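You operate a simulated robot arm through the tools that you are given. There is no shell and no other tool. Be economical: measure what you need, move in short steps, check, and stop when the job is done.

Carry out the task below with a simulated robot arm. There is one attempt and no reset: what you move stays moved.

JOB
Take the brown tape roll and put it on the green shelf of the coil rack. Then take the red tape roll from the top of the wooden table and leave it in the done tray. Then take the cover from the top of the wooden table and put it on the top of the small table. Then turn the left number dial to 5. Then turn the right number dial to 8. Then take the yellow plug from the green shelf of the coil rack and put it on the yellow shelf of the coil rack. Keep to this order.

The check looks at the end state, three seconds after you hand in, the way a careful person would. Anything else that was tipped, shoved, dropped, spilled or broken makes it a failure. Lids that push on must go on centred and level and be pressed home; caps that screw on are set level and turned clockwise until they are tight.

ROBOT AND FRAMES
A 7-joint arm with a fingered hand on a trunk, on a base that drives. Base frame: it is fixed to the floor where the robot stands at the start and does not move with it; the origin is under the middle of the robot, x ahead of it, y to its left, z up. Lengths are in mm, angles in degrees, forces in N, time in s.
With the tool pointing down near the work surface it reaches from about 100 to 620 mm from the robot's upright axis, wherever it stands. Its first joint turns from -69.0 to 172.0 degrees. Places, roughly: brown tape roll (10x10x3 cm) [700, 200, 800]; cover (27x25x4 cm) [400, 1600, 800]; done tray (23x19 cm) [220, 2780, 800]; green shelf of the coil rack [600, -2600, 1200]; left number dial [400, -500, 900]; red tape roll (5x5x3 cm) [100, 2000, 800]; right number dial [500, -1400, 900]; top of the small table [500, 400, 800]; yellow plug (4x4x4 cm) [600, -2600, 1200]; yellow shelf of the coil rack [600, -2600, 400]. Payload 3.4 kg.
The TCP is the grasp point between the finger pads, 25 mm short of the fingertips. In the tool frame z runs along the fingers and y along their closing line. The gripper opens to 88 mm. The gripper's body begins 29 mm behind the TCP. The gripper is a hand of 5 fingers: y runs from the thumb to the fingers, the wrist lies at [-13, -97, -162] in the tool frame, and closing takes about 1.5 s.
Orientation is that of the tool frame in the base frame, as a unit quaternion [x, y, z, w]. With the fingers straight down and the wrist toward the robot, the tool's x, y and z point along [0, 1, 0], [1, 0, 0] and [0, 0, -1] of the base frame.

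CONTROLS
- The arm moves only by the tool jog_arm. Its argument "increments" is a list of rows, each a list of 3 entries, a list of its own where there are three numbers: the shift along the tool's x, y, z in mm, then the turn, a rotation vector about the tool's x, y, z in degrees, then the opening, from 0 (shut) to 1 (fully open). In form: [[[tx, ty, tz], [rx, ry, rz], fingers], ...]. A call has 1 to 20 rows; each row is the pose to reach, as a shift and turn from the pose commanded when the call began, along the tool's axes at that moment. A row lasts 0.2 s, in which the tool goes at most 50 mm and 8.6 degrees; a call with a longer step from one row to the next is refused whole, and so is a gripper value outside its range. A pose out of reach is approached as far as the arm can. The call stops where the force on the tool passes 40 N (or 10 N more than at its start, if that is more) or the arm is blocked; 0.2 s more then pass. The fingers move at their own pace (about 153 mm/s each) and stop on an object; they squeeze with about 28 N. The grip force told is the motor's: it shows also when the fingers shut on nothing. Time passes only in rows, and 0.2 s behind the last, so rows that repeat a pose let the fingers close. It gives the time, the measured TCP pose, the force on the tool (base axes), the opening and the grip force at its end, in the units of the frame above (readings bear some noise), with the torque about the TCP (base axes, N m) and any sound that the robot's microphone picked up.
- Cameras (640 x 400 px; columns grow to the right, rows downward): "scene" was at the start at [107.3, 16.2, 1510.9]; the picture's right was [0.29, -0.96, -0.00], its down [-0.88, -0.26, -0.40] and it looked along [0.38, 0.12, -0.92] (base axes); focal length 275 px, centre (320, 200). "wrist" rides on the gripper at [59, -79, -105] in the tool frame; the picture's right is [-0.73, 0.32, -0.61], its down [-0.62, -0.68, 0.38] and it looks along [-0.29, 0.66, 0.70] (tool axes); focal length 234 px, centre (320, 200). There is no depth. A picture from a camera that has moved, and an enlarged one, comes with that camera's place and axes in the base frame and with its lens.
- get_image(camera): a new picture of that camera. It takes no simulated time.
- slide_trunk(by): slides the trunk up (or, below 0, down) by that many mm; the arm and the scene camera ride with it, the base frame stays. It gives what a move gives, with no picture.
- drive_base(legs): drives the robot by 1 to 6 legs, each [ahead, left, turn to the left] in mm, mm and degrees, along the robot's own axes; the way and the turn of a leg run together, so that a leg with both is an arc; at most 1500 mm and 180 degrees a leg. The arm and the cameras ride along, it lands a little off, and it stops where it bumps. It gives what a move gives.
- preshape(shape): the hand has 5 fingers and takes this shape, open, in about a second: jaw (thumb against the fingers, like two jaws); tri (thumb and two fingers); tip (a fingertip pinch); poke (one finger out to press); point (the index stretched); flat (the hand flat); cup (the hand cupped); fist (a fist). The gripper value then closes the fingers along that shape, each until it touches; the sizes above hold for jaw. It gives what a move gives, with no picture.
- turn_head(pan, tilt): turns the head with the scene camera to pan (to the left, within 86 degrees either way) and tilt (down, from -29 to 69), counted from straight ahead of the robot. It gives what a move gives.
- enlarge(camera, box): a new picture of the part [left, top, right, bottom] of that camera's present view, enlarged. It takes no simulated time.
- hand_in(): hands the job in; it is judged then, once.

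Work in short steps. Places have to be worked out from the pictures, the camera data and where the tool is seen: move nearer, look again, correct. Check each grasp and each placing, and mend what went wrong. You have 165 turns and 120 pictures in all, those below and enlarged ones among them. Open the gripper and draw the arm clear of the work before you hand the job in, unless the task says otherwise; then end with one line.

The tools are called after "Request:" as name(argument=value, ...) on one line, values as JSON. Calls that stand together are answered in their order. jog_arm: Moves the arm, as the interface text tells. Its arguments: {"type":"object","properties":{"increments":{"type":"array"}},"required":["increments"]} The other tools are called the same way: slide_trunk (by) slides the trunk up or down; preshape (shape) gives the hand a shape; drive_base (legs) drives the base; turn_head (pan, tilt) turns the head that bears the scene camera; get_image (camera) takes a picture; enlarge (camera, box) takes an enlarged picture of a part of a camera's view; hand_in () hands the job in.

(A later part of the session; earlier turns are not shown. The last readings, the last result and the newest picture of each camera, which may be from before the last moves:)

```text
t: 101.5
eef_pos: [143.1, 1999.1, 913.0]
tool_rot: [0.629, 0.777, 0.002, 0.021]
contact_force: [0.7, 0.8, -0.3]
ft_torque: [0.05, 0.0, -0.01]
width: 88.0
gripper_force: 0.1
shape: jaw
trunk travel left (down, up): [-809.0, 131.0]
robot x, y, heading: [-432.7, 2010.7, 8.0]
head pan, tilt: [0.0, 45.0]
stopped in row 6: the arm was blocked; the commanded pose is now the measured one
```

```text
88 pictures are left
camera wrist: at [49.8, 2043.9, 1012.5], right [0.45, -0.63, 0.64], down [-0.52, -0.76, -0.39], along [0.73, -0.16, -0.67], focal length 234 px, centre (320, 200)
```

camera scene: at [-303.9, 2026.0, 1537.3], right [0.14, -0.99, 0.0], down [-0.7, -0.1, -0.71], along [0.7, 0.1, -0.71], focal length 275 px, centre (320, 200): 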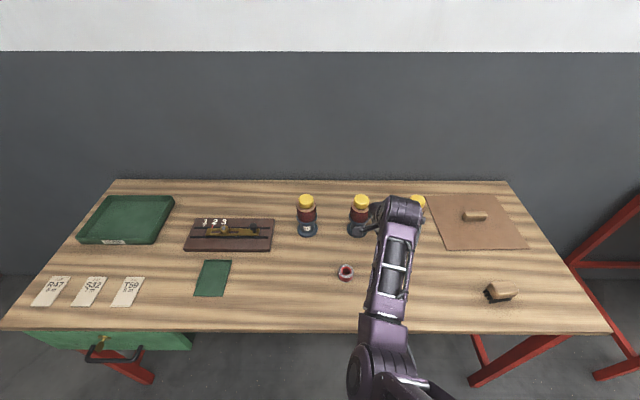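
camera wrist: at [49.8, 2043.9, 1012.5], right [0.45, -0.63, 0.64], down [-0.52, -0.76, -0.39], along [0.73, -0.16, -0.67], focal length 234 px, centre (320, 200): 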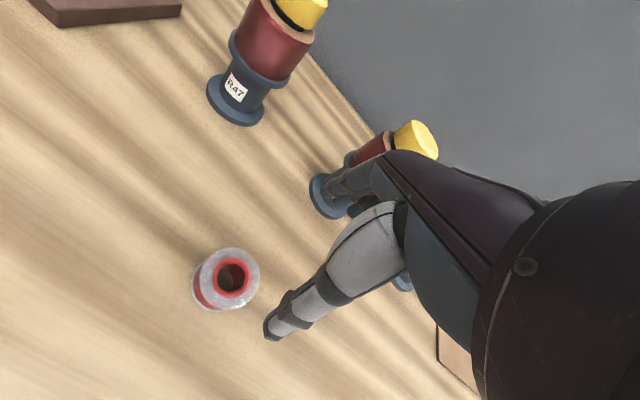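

The arm won't come further in; so I back the base 45 mm and use forward reach instead.

Request:
drive_base(legs=[[-45, 0, 0]])

```text
t: 102.4
eef_pos: [100.6, 1994.5, 911.7]
tool_rot: [0.628, 0.778, 0.001, 0.019]
contact_force: [-0.4, 0.8, 0.3]
ft_torque: [-0.02, 0.04, -0.01]
width: 87.7
gripper_force: 0.0
shape: jaw
trunk travel left (down, up): [-809.0, 131.0]
robot x, y, heading: [-477.1, 2002.4, 8.2]
head pan, tilt: [0.0, 45.0]
```

Now forward 25 mm and down to z≈850.

Request:
jog_arm(increments=[[[5, 10, 10], [0, 0, 0], 1], [[10, 20, 25], [0.5, 0.5, 0], 1], [[14, 26, 45], [1, 1, 0], 1], [[14, 26, 62], [1.5, 1, 0], 1], [[14, 26, 62], [1.5, 1, 0], 1]])

Request:
get_image(camera="wrist")

```text
t: 103.6
eef_pos: [123.7, 2009.7, 851.1]
tool_rot: [0.629, 0.777, -0.002, 0.006]
contact_force: [0.2, 0.3, 0.1]
ft_torque: [-0.01, 0.0, 0.03]
width: 87.8
gripper_force: 0.1
shape: jaw
trunk travel left (down, up): [-809.0, 131.0]
robot x, y, heading: [-476.0, 2005.3, 8.2]
head pan, tilt: [0.0, 45.0]
```

```text
87 pictures are left
camera wrist: at [33.3, 2052.9, 953.8], right [0.46, -0.64, 0.62], down [-0.53, -0.76, -0.38], along [0.71, -0.15, -0.69], focal length 234 px, centre (320, 200)
```

wrist: 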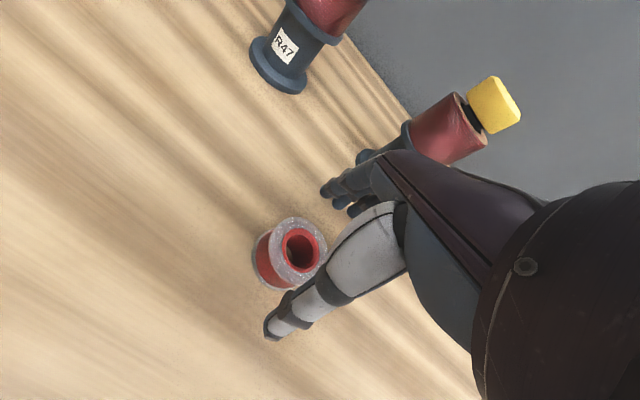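

Aligned. I descend to contact height and close.

Request:
jog_arm(increments=[[[1, 0, 10], [0, 0, 0], 1], [[1, 0, 20], [0, 0, 0], 1], [[1, 0, 27], [0, 0, 0], 1], [[1, 0, 27], [0, 0, 0], 0.5], [[1, 0, 27], [0, 0, 0], 0.3], [[1, 0, 27], [0, 0, 0], 0.1], [[1, 0, 27], [0, 0, 0], 0], [[1, 0, 27], [0, 0, 0], 0], [[1, 0, 27], [0, 0, 0], 0], [[1, 0, 27], [0, 0, 0], 0]])

Request:
get_image(camera="wrist")

```text
t: 105.8
eef_pos: [121.1, 2012.0, 825.6]
tool_rot: [0.628, 0.778, -0.001, 0.007]
contact_force: [-0.3, -0.8, 20.3]
ft_torque: [0.1, -0.05, -0.02]
width: 38.7
gripper_force: 28.1
shape: jaw
trunk travel left (down, up): [-809.0, 131.0]
robot x, y, heading: [-476.9, 1999.2, 8.2]
head pan, tilt: [0.0, 45.0]
```

```text
86 pictures are left
camera wrist: at [30.5, 2054.8, 928.4], right [0.46, -0.64, 0.62], down [-0.53, -0.76, -0.38], along [0.71, -0.15, -0.69], focal length 234 px, centre (320, 200)
```

wrist: 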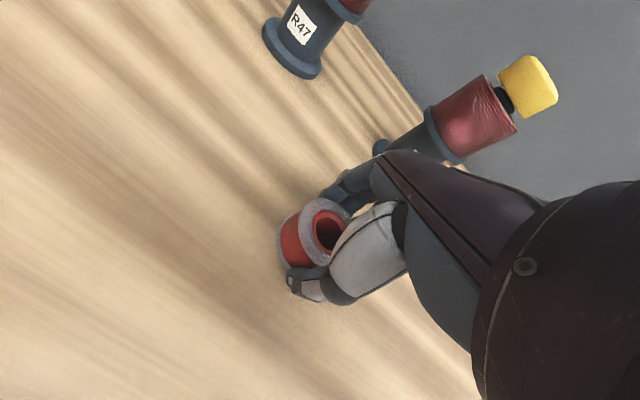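

Held between the flanges. I lift.

Request:
jog_arm(increments=[[[0, 0, -15], [0, 0, 0], 0], [[0, 0, -40], [0, 0, 0], 0], [[0, 0, -70], [0, 0, 0], 0], [[0, 0, -100], [0, 0, 0], 0], [[0, 0, -130], [0, 0, 0], 0], [[0, 0, -130], [0, 0, 0], 0]])

Request:
get_image(camera="wrist")

```text
t: 107.2
eef_pos: [124.1, 2011.7, 953.6]
tool_rot: [0.629, 0.778, -0.002, 0.006]
contact_force: [-0.9, -1.0, 0.3]
ft_torque: [-0.02, 0.0, 0.01]
width: 38.4
gripper_force: 28.3
shape: jaw
trunk travel left (down, up): [-809.0, 131.0]
robot x, y, heading: [-477.4, 2001.3, 8.4]
head pan, tilt: [0.0, 45.0]
```

```text
85 pictures are left
camera wrist: at [34.2, 2054.0, 1056.9], right [0.47, -0.64, 0.62], down [-0.53, -0.76, -0.38], along [0.71, -0.15, -0.69], focal length 234 px, centre (320, 200)
```

wrist: 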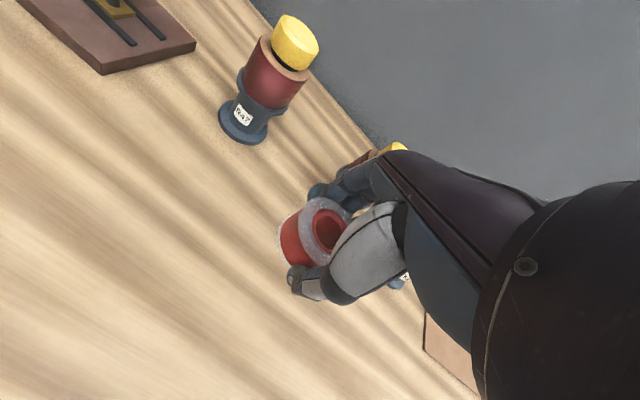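

Held well. I drive left parallel to the table edge to the done tray.

Request:
drive_base(legs=[[0, 770, 0]])

Request:
get_image(camera="wrist")

Request:
get_image(camera="scene")

```text
t: 111.3
eef_pos: [16.6, 2767.3, 952.8]
tool_rot: [0.63, 0.777, -0.001, 0.006]
contact_force: [0.4, -0.6, 0.5]
ft_torque: [0.05, 0.05, -0.01]
width: 38.4
gripper_force: 28.2
shape: jaw
trunk travel left (down, up): [-809.0, 131.0]
robot x, y, heading: [-586.2, 2757.7, 7.7]
head pan, tilt: [0.0, 45.0]
```

```text
84 pictures are left
camera wrist: at [-73.7, 2810.0, 1056.7], right [0.46, -0.64, 0.62], down [-0.54, -0.76, -0.38], along [0.71, -0.15, -0.69], focal length 234 px, centre (320, 200)
```

wrist: 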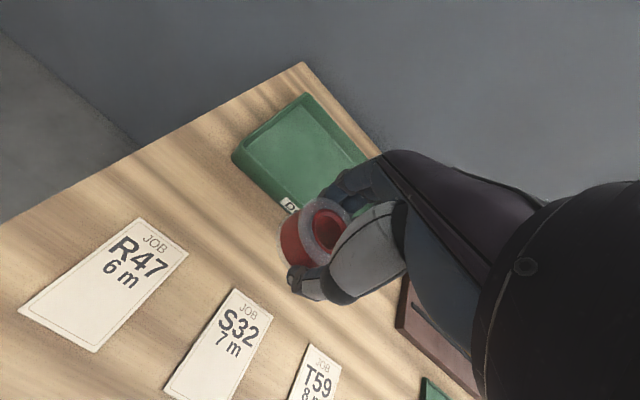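

```text
83 pictures are left
camera scene: at [-454.6, 2777.6, 1537.3], right [0.14, -0.99, 0.0], down [-0.7, -0.1, -0.71], along [0.7, 0.1, -0.71], focal length 275 px, centre (320, 200)
```

scene: 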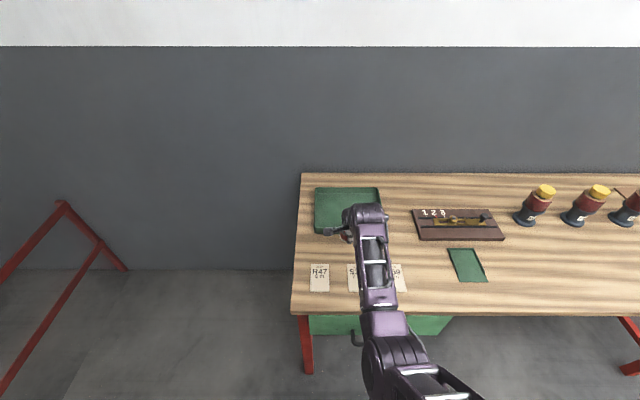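

Tray centre ≈[231, 2778]. I drive ahead 162 mm, leaving ≥50 mm to leg and drawer handle.

Request:
drive_base(legs=[[160, 0, 0]])

Request:
jog_arm(increments=[[[0, 20, 0], [0, 0, 0], 0], [[0, 40, 0], [0, 0, 0], 0], [[0, 45, 30], [0, 0, 0], 0], [[0, 45, 50], [0, 0, 0], 0], [[0, 45, 50], [0, 0, 0], 0]])

Request:
get_image(camera="wrist")

Request:
get_image(camera="scene")

```text
t: 112.7
eef_pos: [177.9, 2790.6, 954.1]
tool_rot: [0.63, 0.777, -0.002, 0.004]
contact_force: [-0.5, -0.2, -0.3]
ft_torque: [0.02, -0.01, 0.01]
width: 38.3
gripper_force: 28.3
shape: jaw
trunk travel left (down, up): [-809.0, 131.0]
robot x, y, heading: [-425.4, 2784.5, 8.2]
head pan, tilt: [0.0, 45.0]
```

```text
t: 113.9
eef_pos: [222.8, 2801.2, 902.7]
tool_rot: [0.63, 0.776, -0.002, 0.006]
contact_force: [0.4, -0.4, -0.3]
ft_torque: [0.0, 0.01, 0.02]
width: 38.4
gripper_force: 27.9
shape: jaw
trunk travel left (down, up): [-809.0, 131.0]
robot x, y, heading: [-421.2, 2783.3, 8.2]
head pan, tilt: [0.0, 45.0]
```

```text
82 pictures are left
camera wrist: at [132.4, 2843.8, 1006.4], right [0.46, -0.64, 0.62], down [-0.53, -0.76, -0.38], along [0.71, -0.15, -0.69], focal length 234 px, centre (320, 200)
```

wrist: 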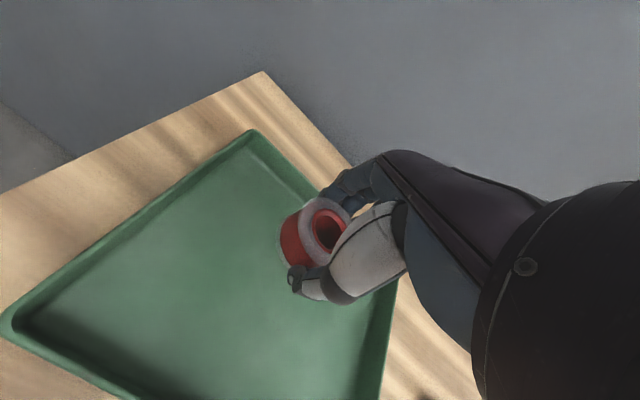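

```text
81 pictures are left
camera scene: at [-293.2, 2800.6, 1537.3], right [0.14, -0.99, 0.0], down [-0.7, -0.1, -0.71], along [0.7, 0.1, -0.71], focal length 275 px, centre (320, 200)
```

scene: 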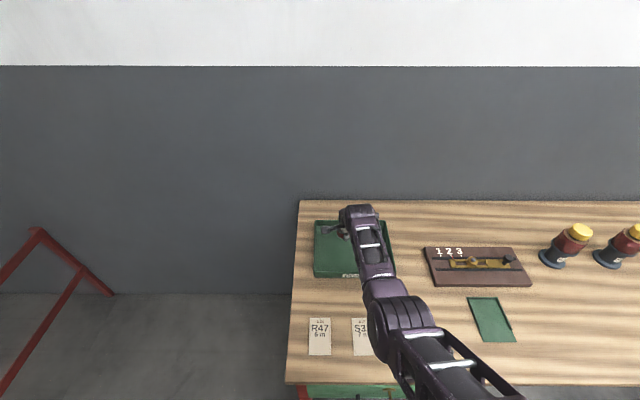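

The roll is over the tray's inside. I lower until contact.

Request:
jog_arm(increments=[[[0, 0, 20], [0, 0, 0], 0], [[0, 0, 40], [0, 0, 0], 0], [[0, 0, 56], [0, 0, 0], 0], [[0, 0, 60], [0, 0, 0], 0], [[0, 0, 63], [0, 0, 0], 0], [[0, 0, 66], [0, 0, 0], 0], [[0, 0, 69], [0, 0, 0], 0], [[0, 0, 72], [0, 0, 0], 0]])

Request:
get_image(camera="wrist")

```text
t: 115.7
eef_pos: [216.3, 2796.2, 841.6]
tool_rot: [0.629, 0.778, -0.003, 0.006]
contact_force: [0.3, 0.7, 0.1]
ft_torque: [-0.01, 0.03, 0.04]
width: 38.1
gripper_force: 28.0
shape: jaw
out of reach, approached as far as the arm can: row 4, 5, 6, 7, 8
trunk travel left (down, up): [-809.0, 131.0]
robot x, y, heading: [-424.4, 2782.3, 8.2]
head pan, tilt: [0.0, 45.0]
```

```text
80 pictures are left
camera wrist: at [126.4, 2839.0, 945.3], right [0.46, -0.64, 0.62], down [-0.53, -0.76, -0.38], along [0.71, -0.15, -0.69], focal length 234 px, centre (320, 200)
```

wrist: 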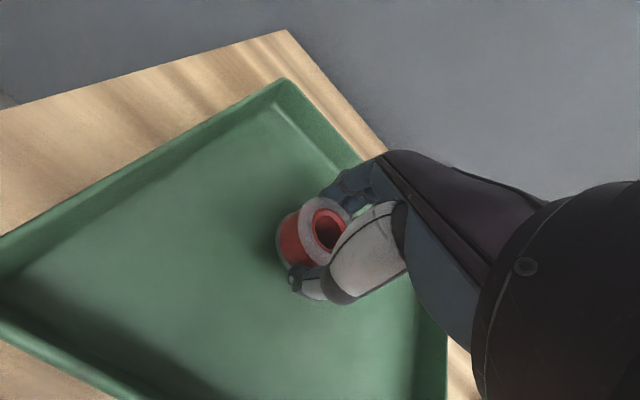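

At the reach limit, so I pull back 20 mm and lower further.

Request:
jog_arm(increments=[[[0, -20, 0], [0, 0, 0], 0], [[0, -20, 3], [0, 0, 0], 0], [[0, -20, 6], [0, 0, 0], 0], [[0, -20, 9], [0, 0, 0], 0], [[0, -20, 12], [0, 0, 0], 0], [[0, -20, 12], [0, 0, 0], 0]])

```text
t: 117.1
eef_pos: [203.1, 2796.0, 831.0]
tool_rot: [0.629, 0.777, 0.004, 0.011]
contact_force: [6.2, 3.3, 37.7]
ft_torque: [0.32, -0.58, 0.09]
width: 40.3
gripper_force: 27.2
shape: jaw
out of reach, approached as far as the arm can: row 1, 2, 3, 4, 5, 6
trunk travel left (down, up): [-809.0, 131.0]
robot x, y, heading: [-423.2, 2787.0, 8.1]
head pan, tilt: [0.0, 45.0]
```

Contact with the tray floor (37 N). I back off 2 mm, release and lift.

Request:
jog_arm(increments=[[[0, 0, -2], [0, 0, 0], 0], [[0, 0, -2], [0, 0, 0], 0.3], [[0, 0, -2], [0, 0, 0], 0.6], [[0, 0, -2], [0, 0, 0], 0.8], [[0, 0, -2], [0, 0, 0], 0.8], [[0, 0, -2], [0, 0, 0], 0.8], [[0, 0, -15], [0, 0, 0], 0.8], [[0, 0, -40], [0, 0, 0], 0.8], [[0, 0, -70], [0, 0, 0], 0.8], [[0, 0, -110], [0, 0, 0], 0.8], [[0, 0, -110], [0, 0, 0], 0.8]])

Request:
get_image(camera="wrist")

```text
t: 119.5
eef_pos: [252.6, 2814.2, 912.9]
tool_rot: [0.629, 0.777, -0.003, 0.006]
contact_force: [-0.3, -0.8, 0.3]
ft_torque: [0.0, -0.02, -0.04]
width: 70.3
gripper_force: 0.0
shape: jaw
out of reach, approached as far as the arm can: row 7, 8, 9, 10, 11
trunk travel left (down, up): [-809.0, 131.0]
robot x, y, heading: [-421.7, 2783.6, 8.0]
head pan, tilt: [0.0, 45.0]
```

```text
79 pictures are left
camera wrist: at [162.9, 2855.5, 1016.1], right [0.46, -0.64, 0.62], down [-0.54, -0.76, -0.38], along [0.71, -0.15, -0.69], focal length 234 px, centre (320, 200)
```

wrist: 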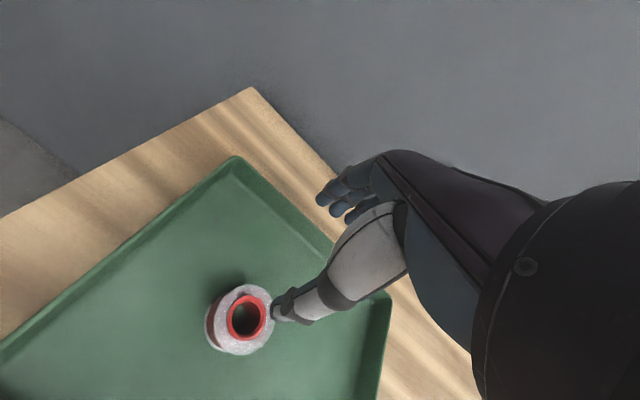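

I verify the roll's state with a close-up.

Request:
enlarge(camera="wrist", box=[160, 250, 320, 350])

Request:
jog_arm(increments=[[[0, 0, -20], [0, 0, 0], 0.8], [[0, 0, -50], [0, 0, 0], 0.8], [[0, 0, -80], [0, 0, 0], 0.8], [[0, 0, -110], [0, 0, 0], 1], [[0, 0, -110], [0, 0, 0], 1]])

```text
4.00 times, centred on (240, 300) of wrist
camera zoom: at [162.9, 2855.5, 1016.1], right [0.46, -0.64, 0.62], down [-0.54, -0.76, -0.38], along [0.71, -0.15, -0.69], focal length 937 px, centre (640, -200)
```

zoom: 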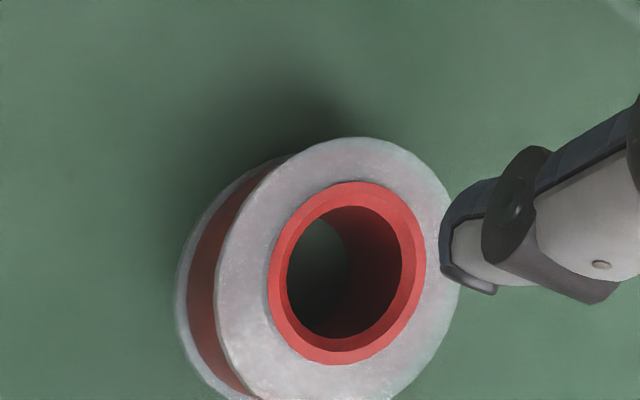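

```text
t: 120.7
eef_pos: [287.7, 2824.1, 1009.0]
tool_rot: [0.629, 0.777, -0.002, 0.005]
contact_force: [-0.3, -0.2, 0.1]
ft_torque: [0.01, -0.02, -0.01]
width: 87.9
gripper_force: 0.0
shape: jaw
out of reach, approached as far as the arm can: row 1, 2, 3, 4, 5
trunk travel left (down, up): [-809.0, 131.0]
robot x, y, heading: [-423.9, 2783.7, 7.9]
head pan, tilt: [0.0, 45.0]
```

Red roll stands properly in the tray. Now back away and drive to the cover's part of the table, looking at what's under the table there.

Request:
drive_base(legs=[[-450, 0, 0], [0, -1200, 0]])

Request:
turn_head(pan=0, tilt=40)

Request:
get_image(camera="scene")

```text
t: 129.2
eef_pos: [-0.4, 1573.5, 1008.9]
tool_rot: [0.63, 0.777, -0.002, 0.006]
contact_force: [-0.4, -0.5, 0.0]
ft_torque: [-0.02, 0.01, -0.01]
width: 87.7
gripper_force: 0.0
shape: jaw
trunk travel left (down, up): [-809.0, 131.0]
robot x, y, heading: [-712.4, 1534.0, 7.9]
head pan, tilt: [0.0, 45.0]
```

```text
t: 129.8
eef_pos: [-1.3, 1574.0, 1009.6]
tool_rot: [0.63, 0.776, -0.002, 0.005]
contact_force: [0.2, 0.4, 0.2]
ft_torque: [-0.01, 0.01, -0.02]
width: 87.8
gripper_force: 0.1
shape: jaw
trunk travel left (down, up): [-809.0, 131.0]
robot x, y, heading: [-710.8, 1532.9, 8.1]
head pan, tilt: [0.0, 40.0]
```

```text
77 pictures are left
camera scene: at [-577.6, 1551.6, 1544.6], right [0.14, -0.99, 0.0], down [-0.64, -0.09, -0.77], along [0.76, 0.11, -0.64], focal length 275 px, centre (320, 200)
```

scene: 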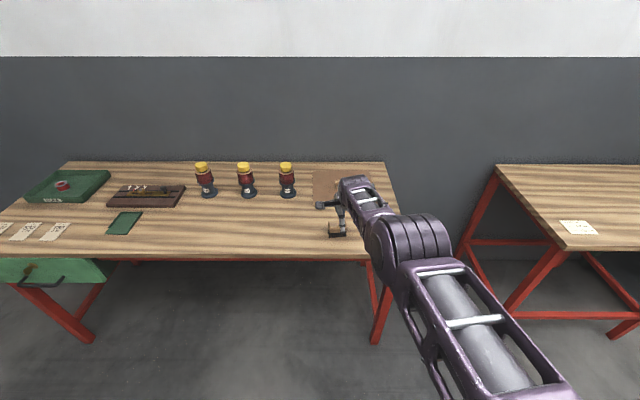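

There is no front brace under this table, so the base plate may go beneath its edge. I drive ahead 415 mm with the arm high.

Request:
drive_base(legs=[[415, -10, 0]])

Request:
get_image(camera="wrist")

Request:
get_image(camera="scene")

```text
t: 132.4
eef_pos: [406.0, 1624.7, 1008.7]
tool_rot: [0.628, 0.778, -0.002, 0.006]
contact_force: [-0.5, 0.7, -0.6]
ft_torque: [0.03, 0.02, 0.02]
width: 88.0
gripper_force: 0.0
shape: jaw
trunk travel left (down, up): [-809.0, 131.0]
robot x, y, heading: [-304.8, 1581.4, 8.4]
head pan, tilt: [0.0, 40.0]
```

```text
76 pictures are left
camera wrist: at [315.0, 1667.9, 1112.4], right [0.47, -0.64, 0.62], down [-0.53, -0.76, -0.38], along [0.71, -0.15, -0.69], focal length 234 px, centre (320, 200)
```

wrist: 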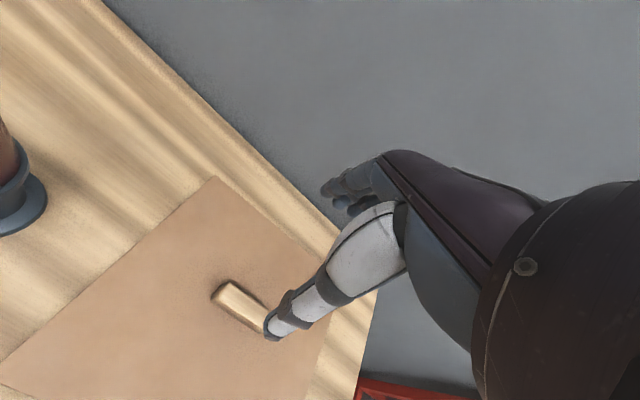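

```text
75 pictures are left
camera scene: at [-171.8, 1600.2, 1544.6], right [0.14, -0.99, 0.0], down [-0.64, -0.09, -0.77], along [0.76, 0.11, -0.64], focal length 275 px, centre (320, 200)
```

scene: 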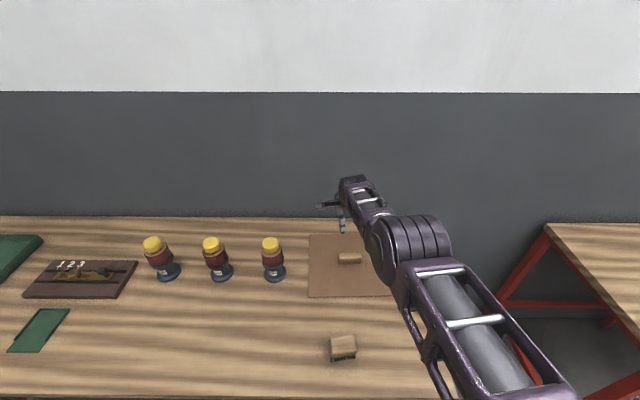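

Handle centre ≈[401, 1587]. I drive 80 mm further so the handle is within low reach, then bring the hand back over it.

Request:
drive_base(legs=[[78, 0, 0]])

```text
t: 133.4
eef_pos: [483.9, 1637.7, 1008.9]
tool_rot: [0.628, 0.778, -0.002, 0.005]
contact_force: [-0.6, -0.5, -0.6]
ft_torque: [-0.01, 0.01, 0.02]
width: 87.9
gripper_force: 0.1
shape: jaw
trunk travel left (down, up): [-809.0, 131.0]
robot x, y, heading: [-229.8, 1594.8, 8.3]
head pan, tilt: [0.0, 40.0]
```

Go down and back together toward z≈900.

Request:
jog_arm(increments=[[[-4, -12, 25], [0, 0, 0], 1], [[-10, -30, 50], [0, 0, 0], 1], [[-18, -50, 75], [0, 0, 0], 1], [[-26, -72, 95], [0, 0, 0], 1], [[-32, -92, 109], [0, 0, 0], 1], [[-32, -92, 109], [0, 0, 0], 1]])

Request:
get_image(camera="wrist")

```text
t: 134.8
eef_pos: [439.4, 1597.5, 878.9]
tool_rot: [0.628, 0.778, -0.002, 0.005]
contact_force: [0.2, 0.4, 0.6]
ft_torque: [-0.02, -0.01, -0.02]
width: 88.0
gripper_force: 0.0
shape: jaw
out of reach, approached as far as the arm can: row 1, 2, 3, 4, 5, 6
trunk travel left (down, up): [-809.0, 131.0]
robot x, y, heading: [-229.1, 1594.4, 8.0]
head pan, tilt: [0.0, 40.0]
```

```text
74 pictures are left
camera wrist: at [348.4, 1638.6, 982.4], right [0.47, -0.63, 0.62], down [-0.53, -0.76, -0.38], along [0.71, -0.15, -0.69], focal length 234 px, centre (320, 200)
```

wrist: 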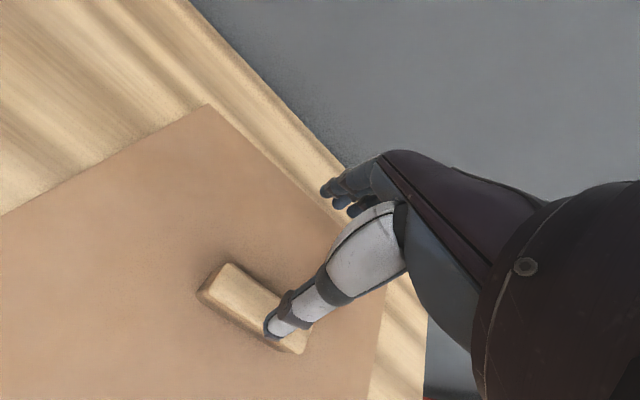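

Arm ended 38 mm too far out. I command the rest of the move back.

Request:
jog_arm(increments=[[[0, -10, 0], [0, 0, 0], 1], [[-1, -20, 0], [0, 0, 0], 1], [[-2, -30, 0], [0, 0, 0], 1], [[-3, -39, 0], [0, 0, 0], 1], [[-3, -39, 0], [0, 0, 0], 1]])

```text
t: 136.0
eef_pos: [430.1, 1588.4, 862.2]
tool_rot: [0.628, 0.778, -0.003, 0.005]
contact_force: [0.2, -0.1, -0.9]
ft_torque: [-0.03, -0.01, 0.01]
width: 87.8
gripper_force: 0.1
shape: jaw
out of reach, approached as far as the arm can: row 1, 2, 3, 4, 5
trunk travel left (down, up): [-809.0, 131.0]
robot x, y, heading: [-228.3, 1594.5, 8.4]
head pan, tilt: [0.0, 40.0]
```

The arm sits against a posture limit; I simply back the base 28 mm so the hand is over the handle.

Request:
drive_base(legs=[[-28, 0, 0]])

Request:
get_image(camera="wrist")

```text
t: 136.8
eef_pos: [404.7, 1585.2, 860.4]
tool_rot: [0.628, 0.778, -0.003, 0.004]
contact_force: [-0.2, 0.4, 0.4]
ft_torque: [0.01, -0.01, -0.02]
width: 87.8
gripper_force: 0.1
shape: jaw
trunk travel left (down, up): [-809.0, 131.0]
robot x, y, heading: [-252.7, 1591.9, 8.2]
head pan, tilt: [0.0, 40.0]
```

```text
73 pictures are left
camera wrist: at [315.1, 1628.1, 964.1], right [0.47, -0.63, 0.62], down [-0.53, -0.76, -0.38], along [0.71, -0.15, -0.69], focal length 234 px, centre (320, 200)
```

wrist: 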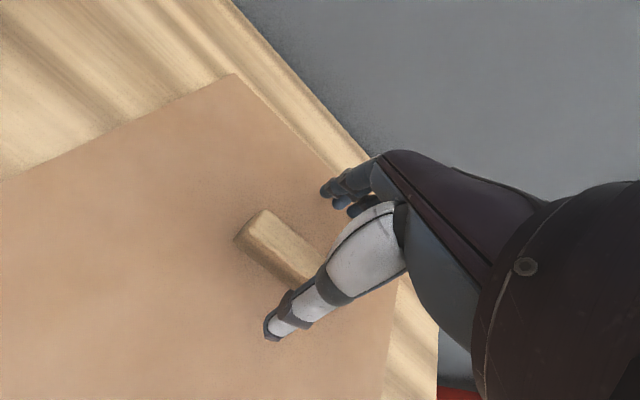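

Aligned over the handle. I descend ~22 mm and close.

Request:
jog_arm(increments=[[[0, -3, 6], [0, 0, 0], 1], [[1, -3, 12], [0, 0, 0], 1], [[1, -3, 18], [0, 0, 0], 1], [[1, -3, 21], [0, 0, 0], 1], [[1, -3, 21], [0, 0, 0], 1]])

Request:
get_image(camera="wrist")

```text
t: 138.0
eef_pos: [395.4, 1584.1, 846.9]
tool_rot: [0.628, 0.778, -0.002, 0.005]
contact_force: [-1.0, -0.7, 0.5]
ft_torque: [-0.01, 0.0, 0.02]
width: 88.0
gripper_force: 0.1
shape: jaw
out of reach, approached as far as the arm can: row 3, 4, 5
trunk travel left (down, up): [-809.0, 131.0]
robot x, y, heading: [-259.1, 1591.5, 8.3]
head pan, tilt: [0.0, 40.0]
```

```text
72 pictures are left
camera wrist: at [304.5, 1627.5, 949.7], right [0.47, -0.63, 0.62], down [-0.53, -0.76, -0.38], along [0.71, -0.15, -0.69], focal length 234 px, centre (320, 200)
```

wrist: 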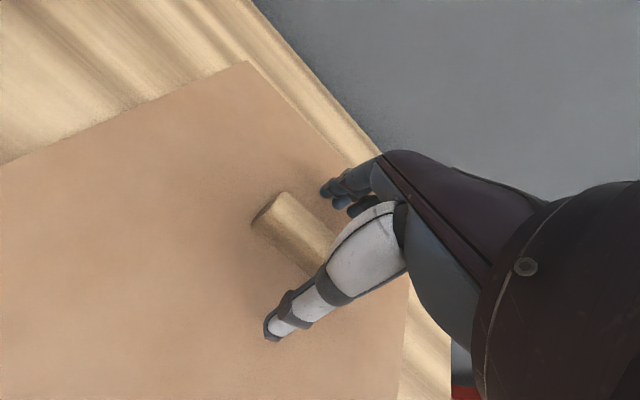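

The arm is stretched straight, so I use the trunk for height: lower 9 mm, then close on the handle.

Request:
slide_trunk(by=-9)

Request:
jog_arm(increments=[[[0, 0, 0], [0, 0, 0], 0.6], [[0, 0, 0], [0, 0, 0], 0.4], [[0, 0, 0], [0, 0, 0], 0.2], [[0, 0, 0], [0, 0, 0], 0], [[0, 0, 0], [0, 0, 0], 0], [[0, 0, 0], [0, 0, 0], 0], [[0, 0, 0], [0, 0, 0], 0]])

Request:
get_image(camera="wrist")

```text
t: 138.6
eef_pos: [393.2, 1584.0, 835.9]
tool_rot: [0.628, 0.778, -0.001, 0.006]
contact_force: [0.5, 0.0, 0.1]
ft_torque: [-0.01, 0.02, -0.01]
width: 87.9
gripper_force: 0.0
shape: jaw
trunk travel left (down, up): [-800.0, 140.0]
robot x, y, heading: [-256.2, 1588.2, 8.3]
head pan, tilt: [0.0, 40.0]
```

```text
t: 140.2
eef_pos: [393.7, 1585.4, 837.1]
tool_rot: [0.627, 0.779, -0.003, 0.004]
contact_force: [-1.1, -0.1, 0.2]
ft_torque: [0.0, 0.05, 0.18]
width: 16.7
gripper_force: 28.5
shape: jaw
trunk travel left (down, up): [-800.0, 140.0]
robot x, y, heading: [-255.9, 1590.1, 8.4]
head pan, tilt: [0.0, 40.0]
```

```text
71 pictures are left
camera wrist: at [304.6, 1627.5, 940.3], right [0.47, -0.63, 0.62], down [-0.53, -0.76, -0.38], along [0.71, -0.15, -0.69], focal length 234 px, centre (320, 200)
```

wrist: 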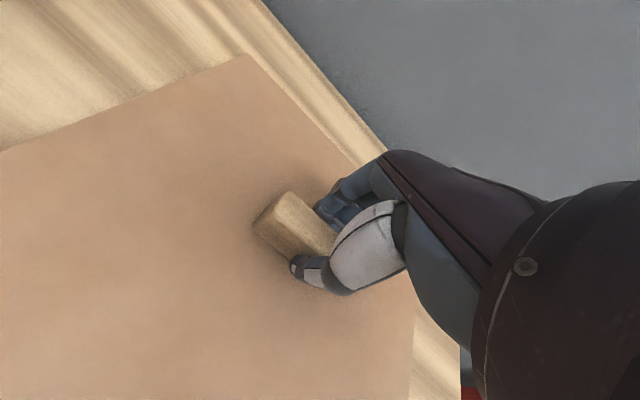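

Gripped. Lift with the trunk by 60 and look.

Request:
slide_trunk(by=60)

Request:
get_image(camera="wrist")

Request:
get_image(camera="scene")

```text
t: 141.2
eef_pos: [394.7, 1584.2, 897.1]
tool_rot: [0.628, 0.779, -0.003, 0.004]
contact_force: [-0.6, 0.1, -3.1]
ft_torque: [-0.02, 0.01, 0.01]
width: 16.1
gripper_force: 27.5
shape: jaw
trunk travel left (down, up): [-860.0, 80.0]
robot x, y, heading: [-256.4, 1591.0, 8.3]
head pan, tilt: [0.0, 40.0]
```

```text
70 pictures are left
camera wrist: at [305.1, 1627.5, 1000.0], right [0.47, -0.63, 0.62], down [-0.53, -0.76, -0.38], along [0.71, -0.15, -0.69], focal length 234 px, centre (320, 200)
```

wrist: 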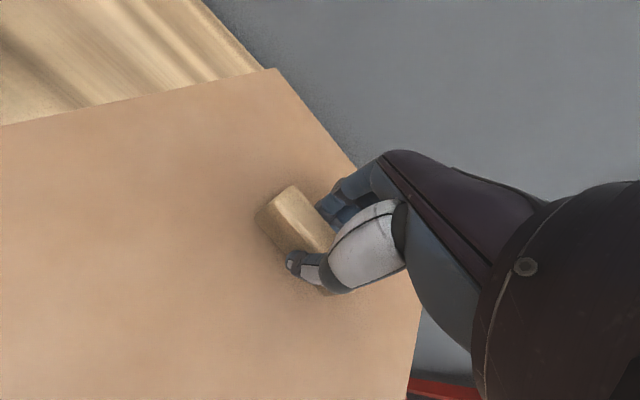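

```text
69 pictures are left
camera scene: at [-120.0, 1607.7, 1595.5], right [0.14, -0.99, 0.0], down [-0.64, -0.09, -0.77], along [0.76, 0.11, -0.64], focal length 275 px, centre (320, 200)
```

scene: 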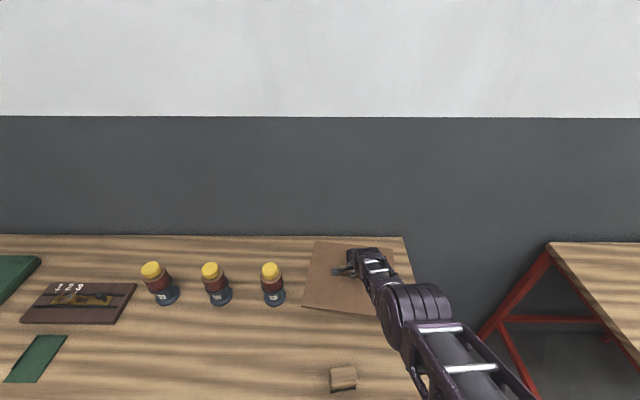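

Cover is held level. Raise further and back out, then move right to the small table.

Request:
slide_trunk(by=75)

Request:
drive_base(legs=[[-500, 0, 0], [0, -1219, 0]])

Request:
turn_head(pan=0, tilt=45)

Request:
get_image(camera="scene")

```text
t: 142.3
eef_pos: [394.4, 1584.9, 972.1]
tool_rot: [0.628, 0.779, -0.002, 0.004]
contact_force: [-0.5, 0.6, -1.8]
ft_torque: [0.05, -0.01, -0.04]
width: 16.0
gripper_force: 27.9
shape: jaw
trunk travel left (down, up): [-935.0, 5.0]
robot x, y, heading: [-255.0, 1585.4, 8.2]
head pan, tilt: [0.0, 40.0]
```

```text
t: 151.0
eef_pos: [121.0, 339.6, 971.5]
tool_rot: [0.612, 0.791, -0.002, 0.005]
contact_force: [-0.7, -0.4, -3.4]
ft_torque: [-0.01, 0.0, -0.02]
width: 16.5
gripper_force: 27.7
shape: jaw
trunk travel left (down, up): [-935.0, 5.0]
robot x, y, heading: [-531.7, 312.9, 10.8]
head pan, tilt: [0.0, 40.0]
```

```text
t: 151.6
eef_pos: [120.7, 338.3, 971.2]
tool_rot: [0.611, 0.791, -0.002, 0.004]
contact_force: [0.2, 0.5, -3.5]
ft_torque: [0.01, -0.02, 0.01]
width: 16.3
gripper_force: 28.4
shape: jaw
trunk travel left (down, up): [-935.0, 5.0]
robot x, y, heading: [-527.1, 314.2, 10.9]
head pan, tilt: [0.0, 45.0]
```

```text
68 pictures are left
camera scene: at [-399.3, 339.1, 1663.3], right [0.19, -0.98, 0.0], down [-0.7, -0.13, -0.71], along [0.69, 0.13, -0.71], focal length 275 px, centre (320, 200)
```

scene: 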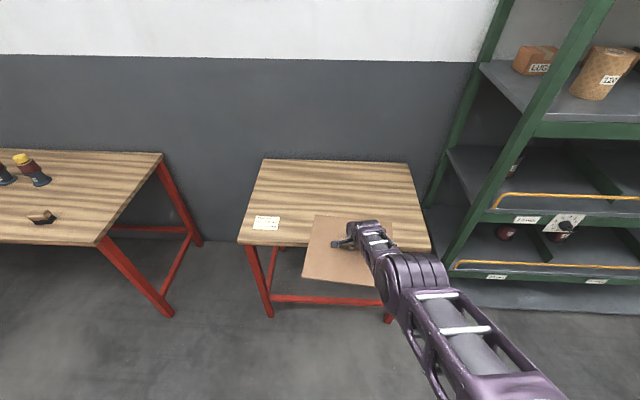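

Table centre ≈[473, 435], paper near its left front corner. I drive ahead to bring the cover over [490, 400].

Request:
drive_base(legs=[[374, -9, 0]])

Request:
slide_trunk(by=-110)

Request:
get_image(camera="scene")

Request:
get_image(camera="wrist")

```text
t: 154.0
eef_pos: [489.6, 409.8, 972.6]
tool_rot: [0.607, 0.795, -0.003, 0.005]
contact_force: [0.2, -0.5, -2.7]
ft_torque: [0.0, 0.0, -0.05]
width: 16.2
gripper_force: 27.6
shape: jaw
trunk travel left (down, up): [-935.0, 5.0]
robot x, y, heading: [-158.7, 376.4, 11.4]
head pan, tilt: [0.0, 45.0]
```

```text
t: 155.4
eef_pos: [489.5, 410.0, 862.1]
tool_rot: [0.607, 0.795, -0.003, 0.004]
contact_force: [-0.7, -0.1, -3.3]
ft_torque: [0.02, 0.02, -0.04]
width: 16.3
gripper_force: 28.1
shape: jaw
trunk travel left (down, up): [-825.0, 115.0]
robot x, y, heading: [-161.4, 380.5, 11.3]
head pan, tilt: [0.0, 45.0]
```

```text
67 pictures are left
camera scene: at [-29.2, 403.7, 1553.3], right [0.2, -0.98, 0.0], down [-0.69, -0.14, -0.71], along [0.69, 0.14, -0.71], focal length 275 px, centre (320, 200)
```

scene: 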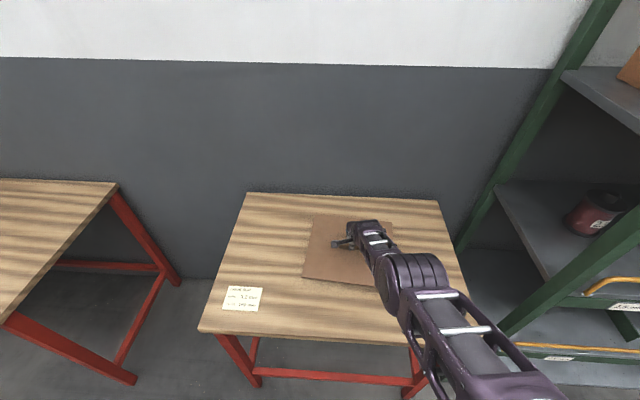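

```text
66 pictures are left
camera wrist: at [398.0, 447.0, 965.1], right [0.5, -0.61, 0.62], down [-0.49, -0.79, -0.38], along [0.71, -0.11, -0.69], focal length 234 px, centre (320, 200)
```

wrist: 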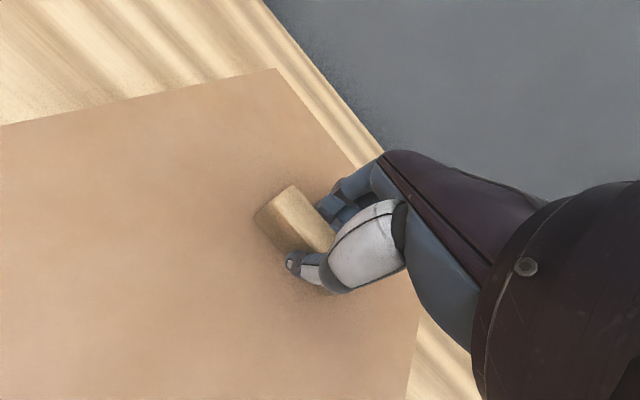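

Well placed. Lower the trunk in small steps towards contact (expected near TCP z 835).

Request:
slide_trunk(by=-20)

Request:
slide_trunk(by=-4)

Request:
slide_trunk(by=-3)

```text
t: 156.1
eef_pos: [490.8, 409.4, 843.5]
tool_rot: [0.607, 0.795, -0.003, 0.005]
contact_force: [0.1, -0.5, -3.2]
ft_torque: [-0.01, -0.01, -0.05]
width: 16.2
gripper_force: 27.9
shape: jaw
trunk travel left (down, up): [-805.0, 135.0]
robot x, y, heading: [-158.1, 378.0, 11.1]
head pan, tilt: [0.0, 45.0]
```

```text
t: 156.7
eef_pos: [489.4, 409.2, 837.2]
tool_rot: [0.606, 0.795, -0.003, 0.005]
contact_force: [0.4, -0.3, -3.1]
ft_torque: [0.03, -0.01, -0.01]
width: 16.4
gripper_force: 27.5
shape: jaw
trunk travel left (down, up): [-801.0, 139.0]
robot x, y, heading: [-159.9, 379.6, 11.5]
head pan, tilt: [0.0, 45.0]
```

```text
t: 157.2
eef_pos: [490.0, 410.8, 836.3]
tool_rot: [0.607, 0.795, 0.0, 0.005]
contact_force: [0.5, 0.0, 6.4]
ft_torque: [0.0, -0.03, 0.04]
width: 16.2
gripper_force: 27.9
shape: jaw
trunk travel left (down, up): [-798.0, 142.0]
robot x, y, heading: [-160.1, 381.8, 11.5]
head pan, tilt: [0.0, 45.0]
```

Contact (force changed from −3 to +6 N). I release and raise with the trunk.

Request:
jog_arm(increments=[[[0, 0, 0], [0, 0, 0], 0.3], [[0, 0, 0], [0, 0, 0], 0.6], [[0, 0, 0], [0, 0, 0], 0.9], [[0, 0, 0], [0, 0, 0], 0.9], [[0, 0, 0], [0, 0, 0], 0.9]])

Request:
slide_trunk(by=140)

Request:
get_image(camera="scene")

```text
t: 158.4
eef_pos: [489.4, 408.6, 834.9]
tool_rot: [0.607, 0.795, -0.003, 0.005]
contact_force: [-0.5, 1.3, 0.5]
ft_torque: [-0.01, 0.01, 0.02]
width: 79.1
gripper_force: 0.2
shape: jaw
trunk travel left (down, up): [-798.0, 142.0]
robot x, y, heading: [-159.1, 376.3, 11.3]
head pan, tilt: [0.0, 45.0]
```

```text
t: 160.0
eef_pos: [489.2, 408.4, 974.8]
tool_rot: [0.607, 0.795, -0.001, 0.005]
contact_force: [-0.4, -0.3, 0.7]
ft_torque: [0.03, 0.01, 0.02]
width: 79.1
gripper_force: 0.0
shape: jaw
trunk travel left (down, up): [-938.0, 2.0]
robot x, y, heading: [-160.5, 376.3, 11.6]
head pan, tilt: [0.0, 45.0]
```

```text
65 pictures are left
camera scene: at [-29.6, 403.7, 1666.3], right [0.2, -0.98, 0.0], down [-0.69, -0.14, -0.71], along [0.69, 0.14, -0.71], focal length 275 px, centre (320, 200)
```

scene: 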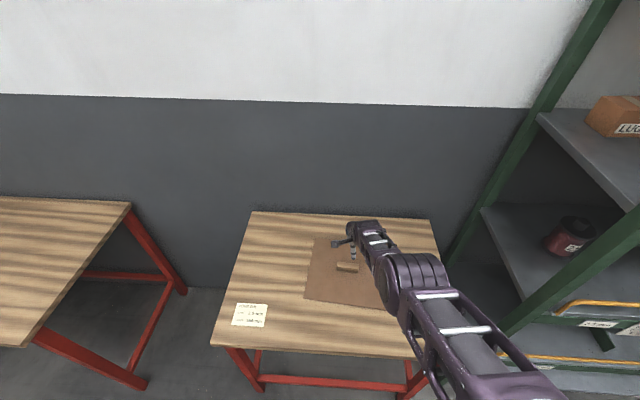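

Cover is on the small table. Next, the left dial: back away, drive right, and look at the rack front.

Request:
drive_base(legs=[[-550, 0, 0], [0, 0, -4], [0, -950, 0]])

Request:
slide_trunk(by=-130)

Request:
turn_head(pan=0, tilt=35)

Request:
get_image(camera="scene")

```text
t: 168.2
eef_pos: [77.4, -665.1, 975.1]
tool_rot: [0.626, 0.78, -0.002, 0.004]
contact_force: [0.0, 0.8, 0.1]
ft_torque: [0.02, -0.03, 0.0]
width: 79.2
gripper_force: 0.1
shape: jaw
trunk travel left (down, up): [-938.0, 2.0]
robot x, y, heading: [-569.0, -663.4, 8.7]
head pan, tilt: [0.0, 45.0]
```

```text
t: 169.8
eef_pos: [77.6, -665.0, 844.7]
tool_rot: [0.626, 0.78, -0.003, 0.005]
contact_force: [0.3, 0.1, -0.5]
ft_torque: [-0.02, 0.01, 0.0]
width: 79.2
gripper_force: 0.1
shape: jaw
trunk travel left (down, up): [-808.0, 132.0]
robot x, y, heading: [-573.1, -658.5, 8.7]
head pan, tilt: [0.0, 45.0]
```

```text
t: 170.5
eef_pos: [77.3, -664.8, 845.8]
tool_rot: [0.626, 0.78, -0.003, 0.004]
contact_force: [0.0, -0.1, 0.5]
ft_torque: [0.0, 0.02, 0.02]
width: 79.3
gripper_force: 0.0
shape: jaw
trunk travel left (down, up): [-808.0, 132.0]
robot x, y, heading: [-574.3, -663.6, 8.7]
head pan, tilt: [0.0, 35.0]
```

```text
64 pictures are left
camera scene: at [-434.7, -644.4, 1551.1], right [0.15, -0.99, 0.0], down [-0.57, -0.09, -0.82], along [0.81, 0.12, -0.57], focal length 275 px, centre (320, 200)
```

scene: 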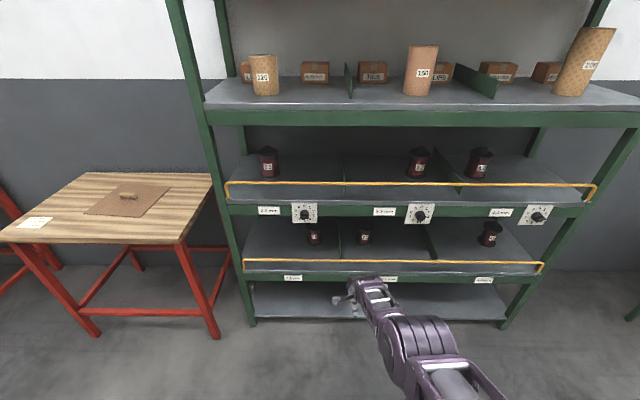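

Three dials; the left is at ≈[417, −454] and the right at ≈[543, −1366]. I zoom on all of them.

Request:
enlarge(camera="scene", box=[280, 195, 328, 225])

Request:
enlarge(camera="scene", box=[512, 195, 560, 225])

```text
13.33 times, centred on (304, 210) of scene
camera zoom: at [-434.7, -644.4, 1551.1], right [0.15, -0.99, 0.0], down [-0.57, -0.09, -0.82], along [0.81, 0.12, -0.57], focal length 3661 px, centre (533, 67)
```

zoom: 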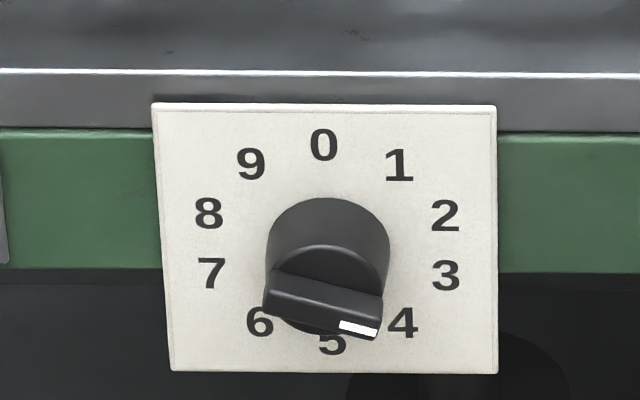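

```text
13.33 times, centred on (536, 210) of scene
camera zoom: at [-434.7, -644.4, 1551.1], right [0.15, -0.99, 0.0], down [-0.57, -0.09, -0.82], along [0.81, 0.12, -0.57], focal length 3661 px, centre (-2560, 67)
```

zoom: 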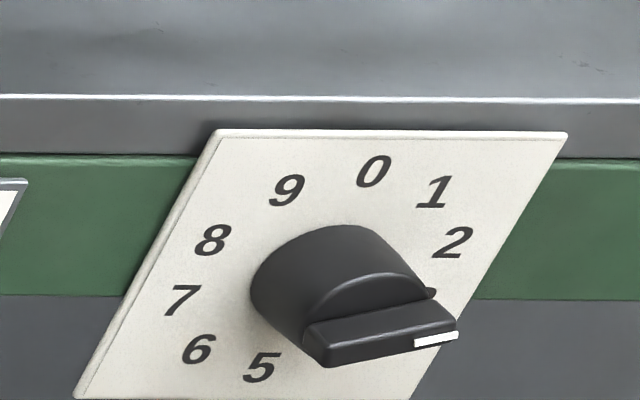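

Left dial points at about 3, needing ~72° clockwise. I bring the hand to point forward (closing line vertical) in free space: rotate −90° about tool x while rising.

Request:
jog_arm(increments=[[[0, -8, -23], [-8.2, 0, 0], 1], [[0, -16, -46], [-16.4, 0, 0], 1], [[0, -24, -69], [-24.6, 0, 0], 1], [[0, -32, -92], [-32.8, 0, 0], 1], [[0, -40, -115], [-41, 0, 0], 1], [[0, -48, -138], [-49.2, 0, 0], 1], [[0, -56, -161], [-57.4, 0, 0], 1], [[0, -60, -184], [-65.6, 0, 0], 1], [[0, -60, -207], [-73.8, 0, 0], 1], [[0, -60, -230], [-82, 0, 0], 1], [[0, -60, -250], [-90, 0, 0], 1], [[0, -60, -250], [-90, 0, 0], 1]])

Request:
get_image(camera="scene")

```text
t: 173.3
eef_pos: [19.9, -714.3, 1085.2]
tool_rot: [0.422, 0.574, 0.516, 0.475]
contact_force: [0.1, -0.8, 0.1]
ft_torque: [0.02, -0.01, 0.01]
width: 88.0
gripper_force: 0.1
shape: jaw
out of reach, approached as far as the arm can: row 1, 2, 3, 4, 5, 6
trunk travel left (down, up): [-808.0, 132.0]
robot x, y, heading: [-568.5, -666.8, 8.4]
head pan, tilt: [0.0, 35.0]
stopped in row 12: the arm was blocked; the commanded pose is now the measured one
```

```text
61 pictures are left
camera scene: at [-434.6, -645.1, 1551.1], right [0.15, -0.99, 0.0], down [-0.57, -0.09, -0.82], along [0.81, 0.12, -0.57], focal length 275 px, centre (320, 200)
```

scene: 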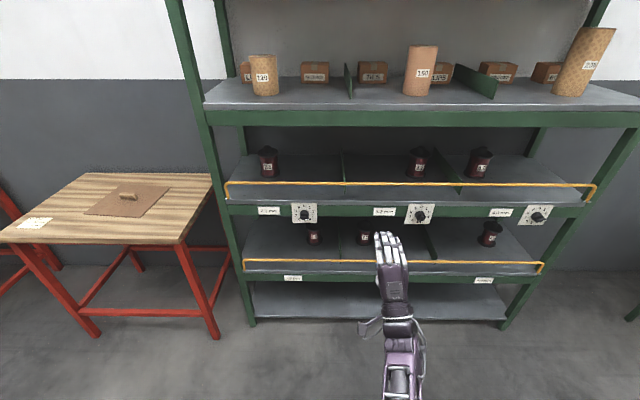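

The hand now points forward with the closing line vertical. I lower the trunk 200 mm and drive so that the hand stands ~110 mm in front of the left dial.

Request:
slide_trunk(by=-200)

Request:
drive_base(legs=[[0, 200, 0], [270, 0, 0]])

Request:
get_image(camera="scene")

Request:
get_image(camera="wrist")

```text
t: 175.5
eef_pos: [19.4, -713.3, 885.0]
tool_rot: [0.423, 0.573, 0.516, 0.476]
contact_force: [-0.3, -0.1, -0.4]
ft_torque: [-0.03, -0.02, -0.01]
width: 88.0
gripper_force: 0.0
shape: jaw
trunk travel left (down, up): [-608.0, 332.0]
robot x, y, heading: [-569.4, -662.7, 8.4]
head pan, tilt: [0.0, 35.0]
```

```text
t: 178.5
eef_pos: [250.9, -482.0, 884.5]
tool_rot: [0.422, 0.574, 0.517, 0.474]
contact_force: [-0.1, -0.4, 0.1]
ft_torque: [-0.02, 0.0, 0.01]
width: 87.7
gripper_force: 0.0
shape: jaw
trunk travel left (down, up): [-608.0, 332.0]
robot x, y, heading: [-346.3, -435.0, 8.3]
head pan, tilt: [0.0, 35.0]
```

```text
60 pictures are left
camera scene: at [-203.8, -413.7, 1351.1], right [0.15, -0.99, 0.0], down [-0.57, -0.09, -0.82], along [0.81, 0.12, -0.57], focal length 275 px, centre (320, 200)
```

scene: 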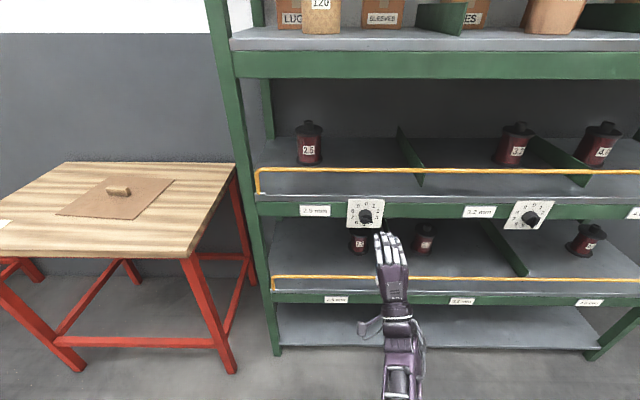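

```text
59 pictures are left
camera wrist: at [137.6, -452.8, 800.6], right [-0.46, -0.79, 0.41], down [0.5, -0.61, -0.62], along [0.74, -0.08, 0.67], focal length 234 px, centre (320, 200)
```

wrist: 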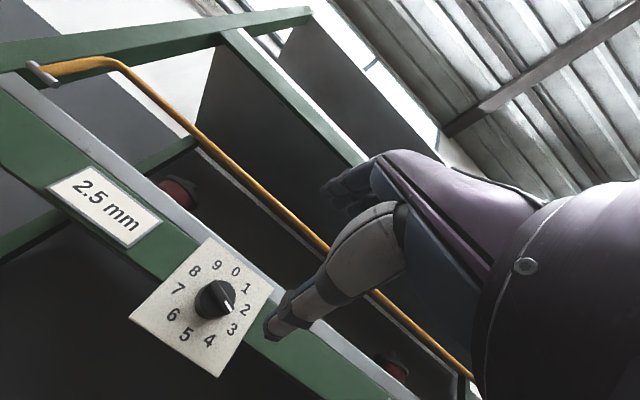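

Triangulating: knob ≈[432, −451, 857]. I zoom in for the knob's shape and pointer.

Request:
enlarge(camera="wrist", box=[136, 240, 280, 380])

Request:
enlarge(camera="scene", box=[341, 200, 389, 230])

```text
2.86 times, centred on (208, 310) of wrist
camera zoom: at [137.6, -452.8, 800.6], right [-0.46, -0.79, 0.41], down [0.5, -0.61, -0.62], along [0.74, -0.08, 0.67], focal length 669 px, centre (640, -114)
```

zoom: 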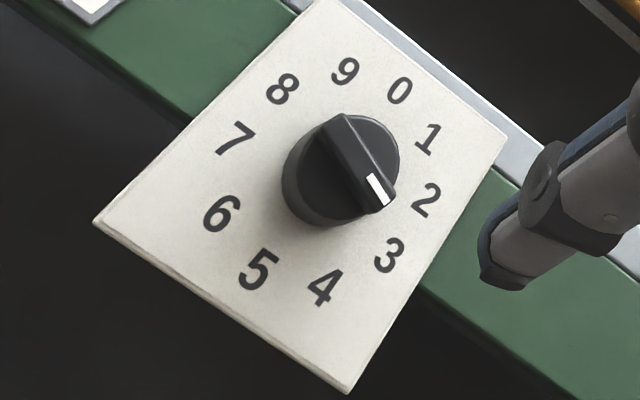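

```text
13.33 times, centred on (365, 215) of scene
camera zoom: at [-203.8, -413.7, 1351.1], right [0.15, -0.99, 0.0], down [-0.57, -0.09, -0.82], along [0.81, 0.12, -0.57], focal length 3661 px, centre (-280, 0)
```

zoom: 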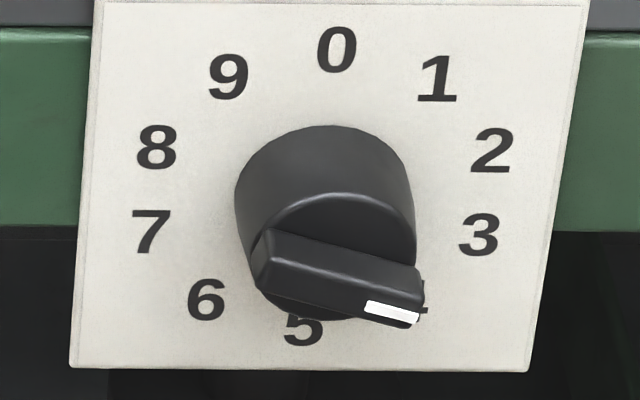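

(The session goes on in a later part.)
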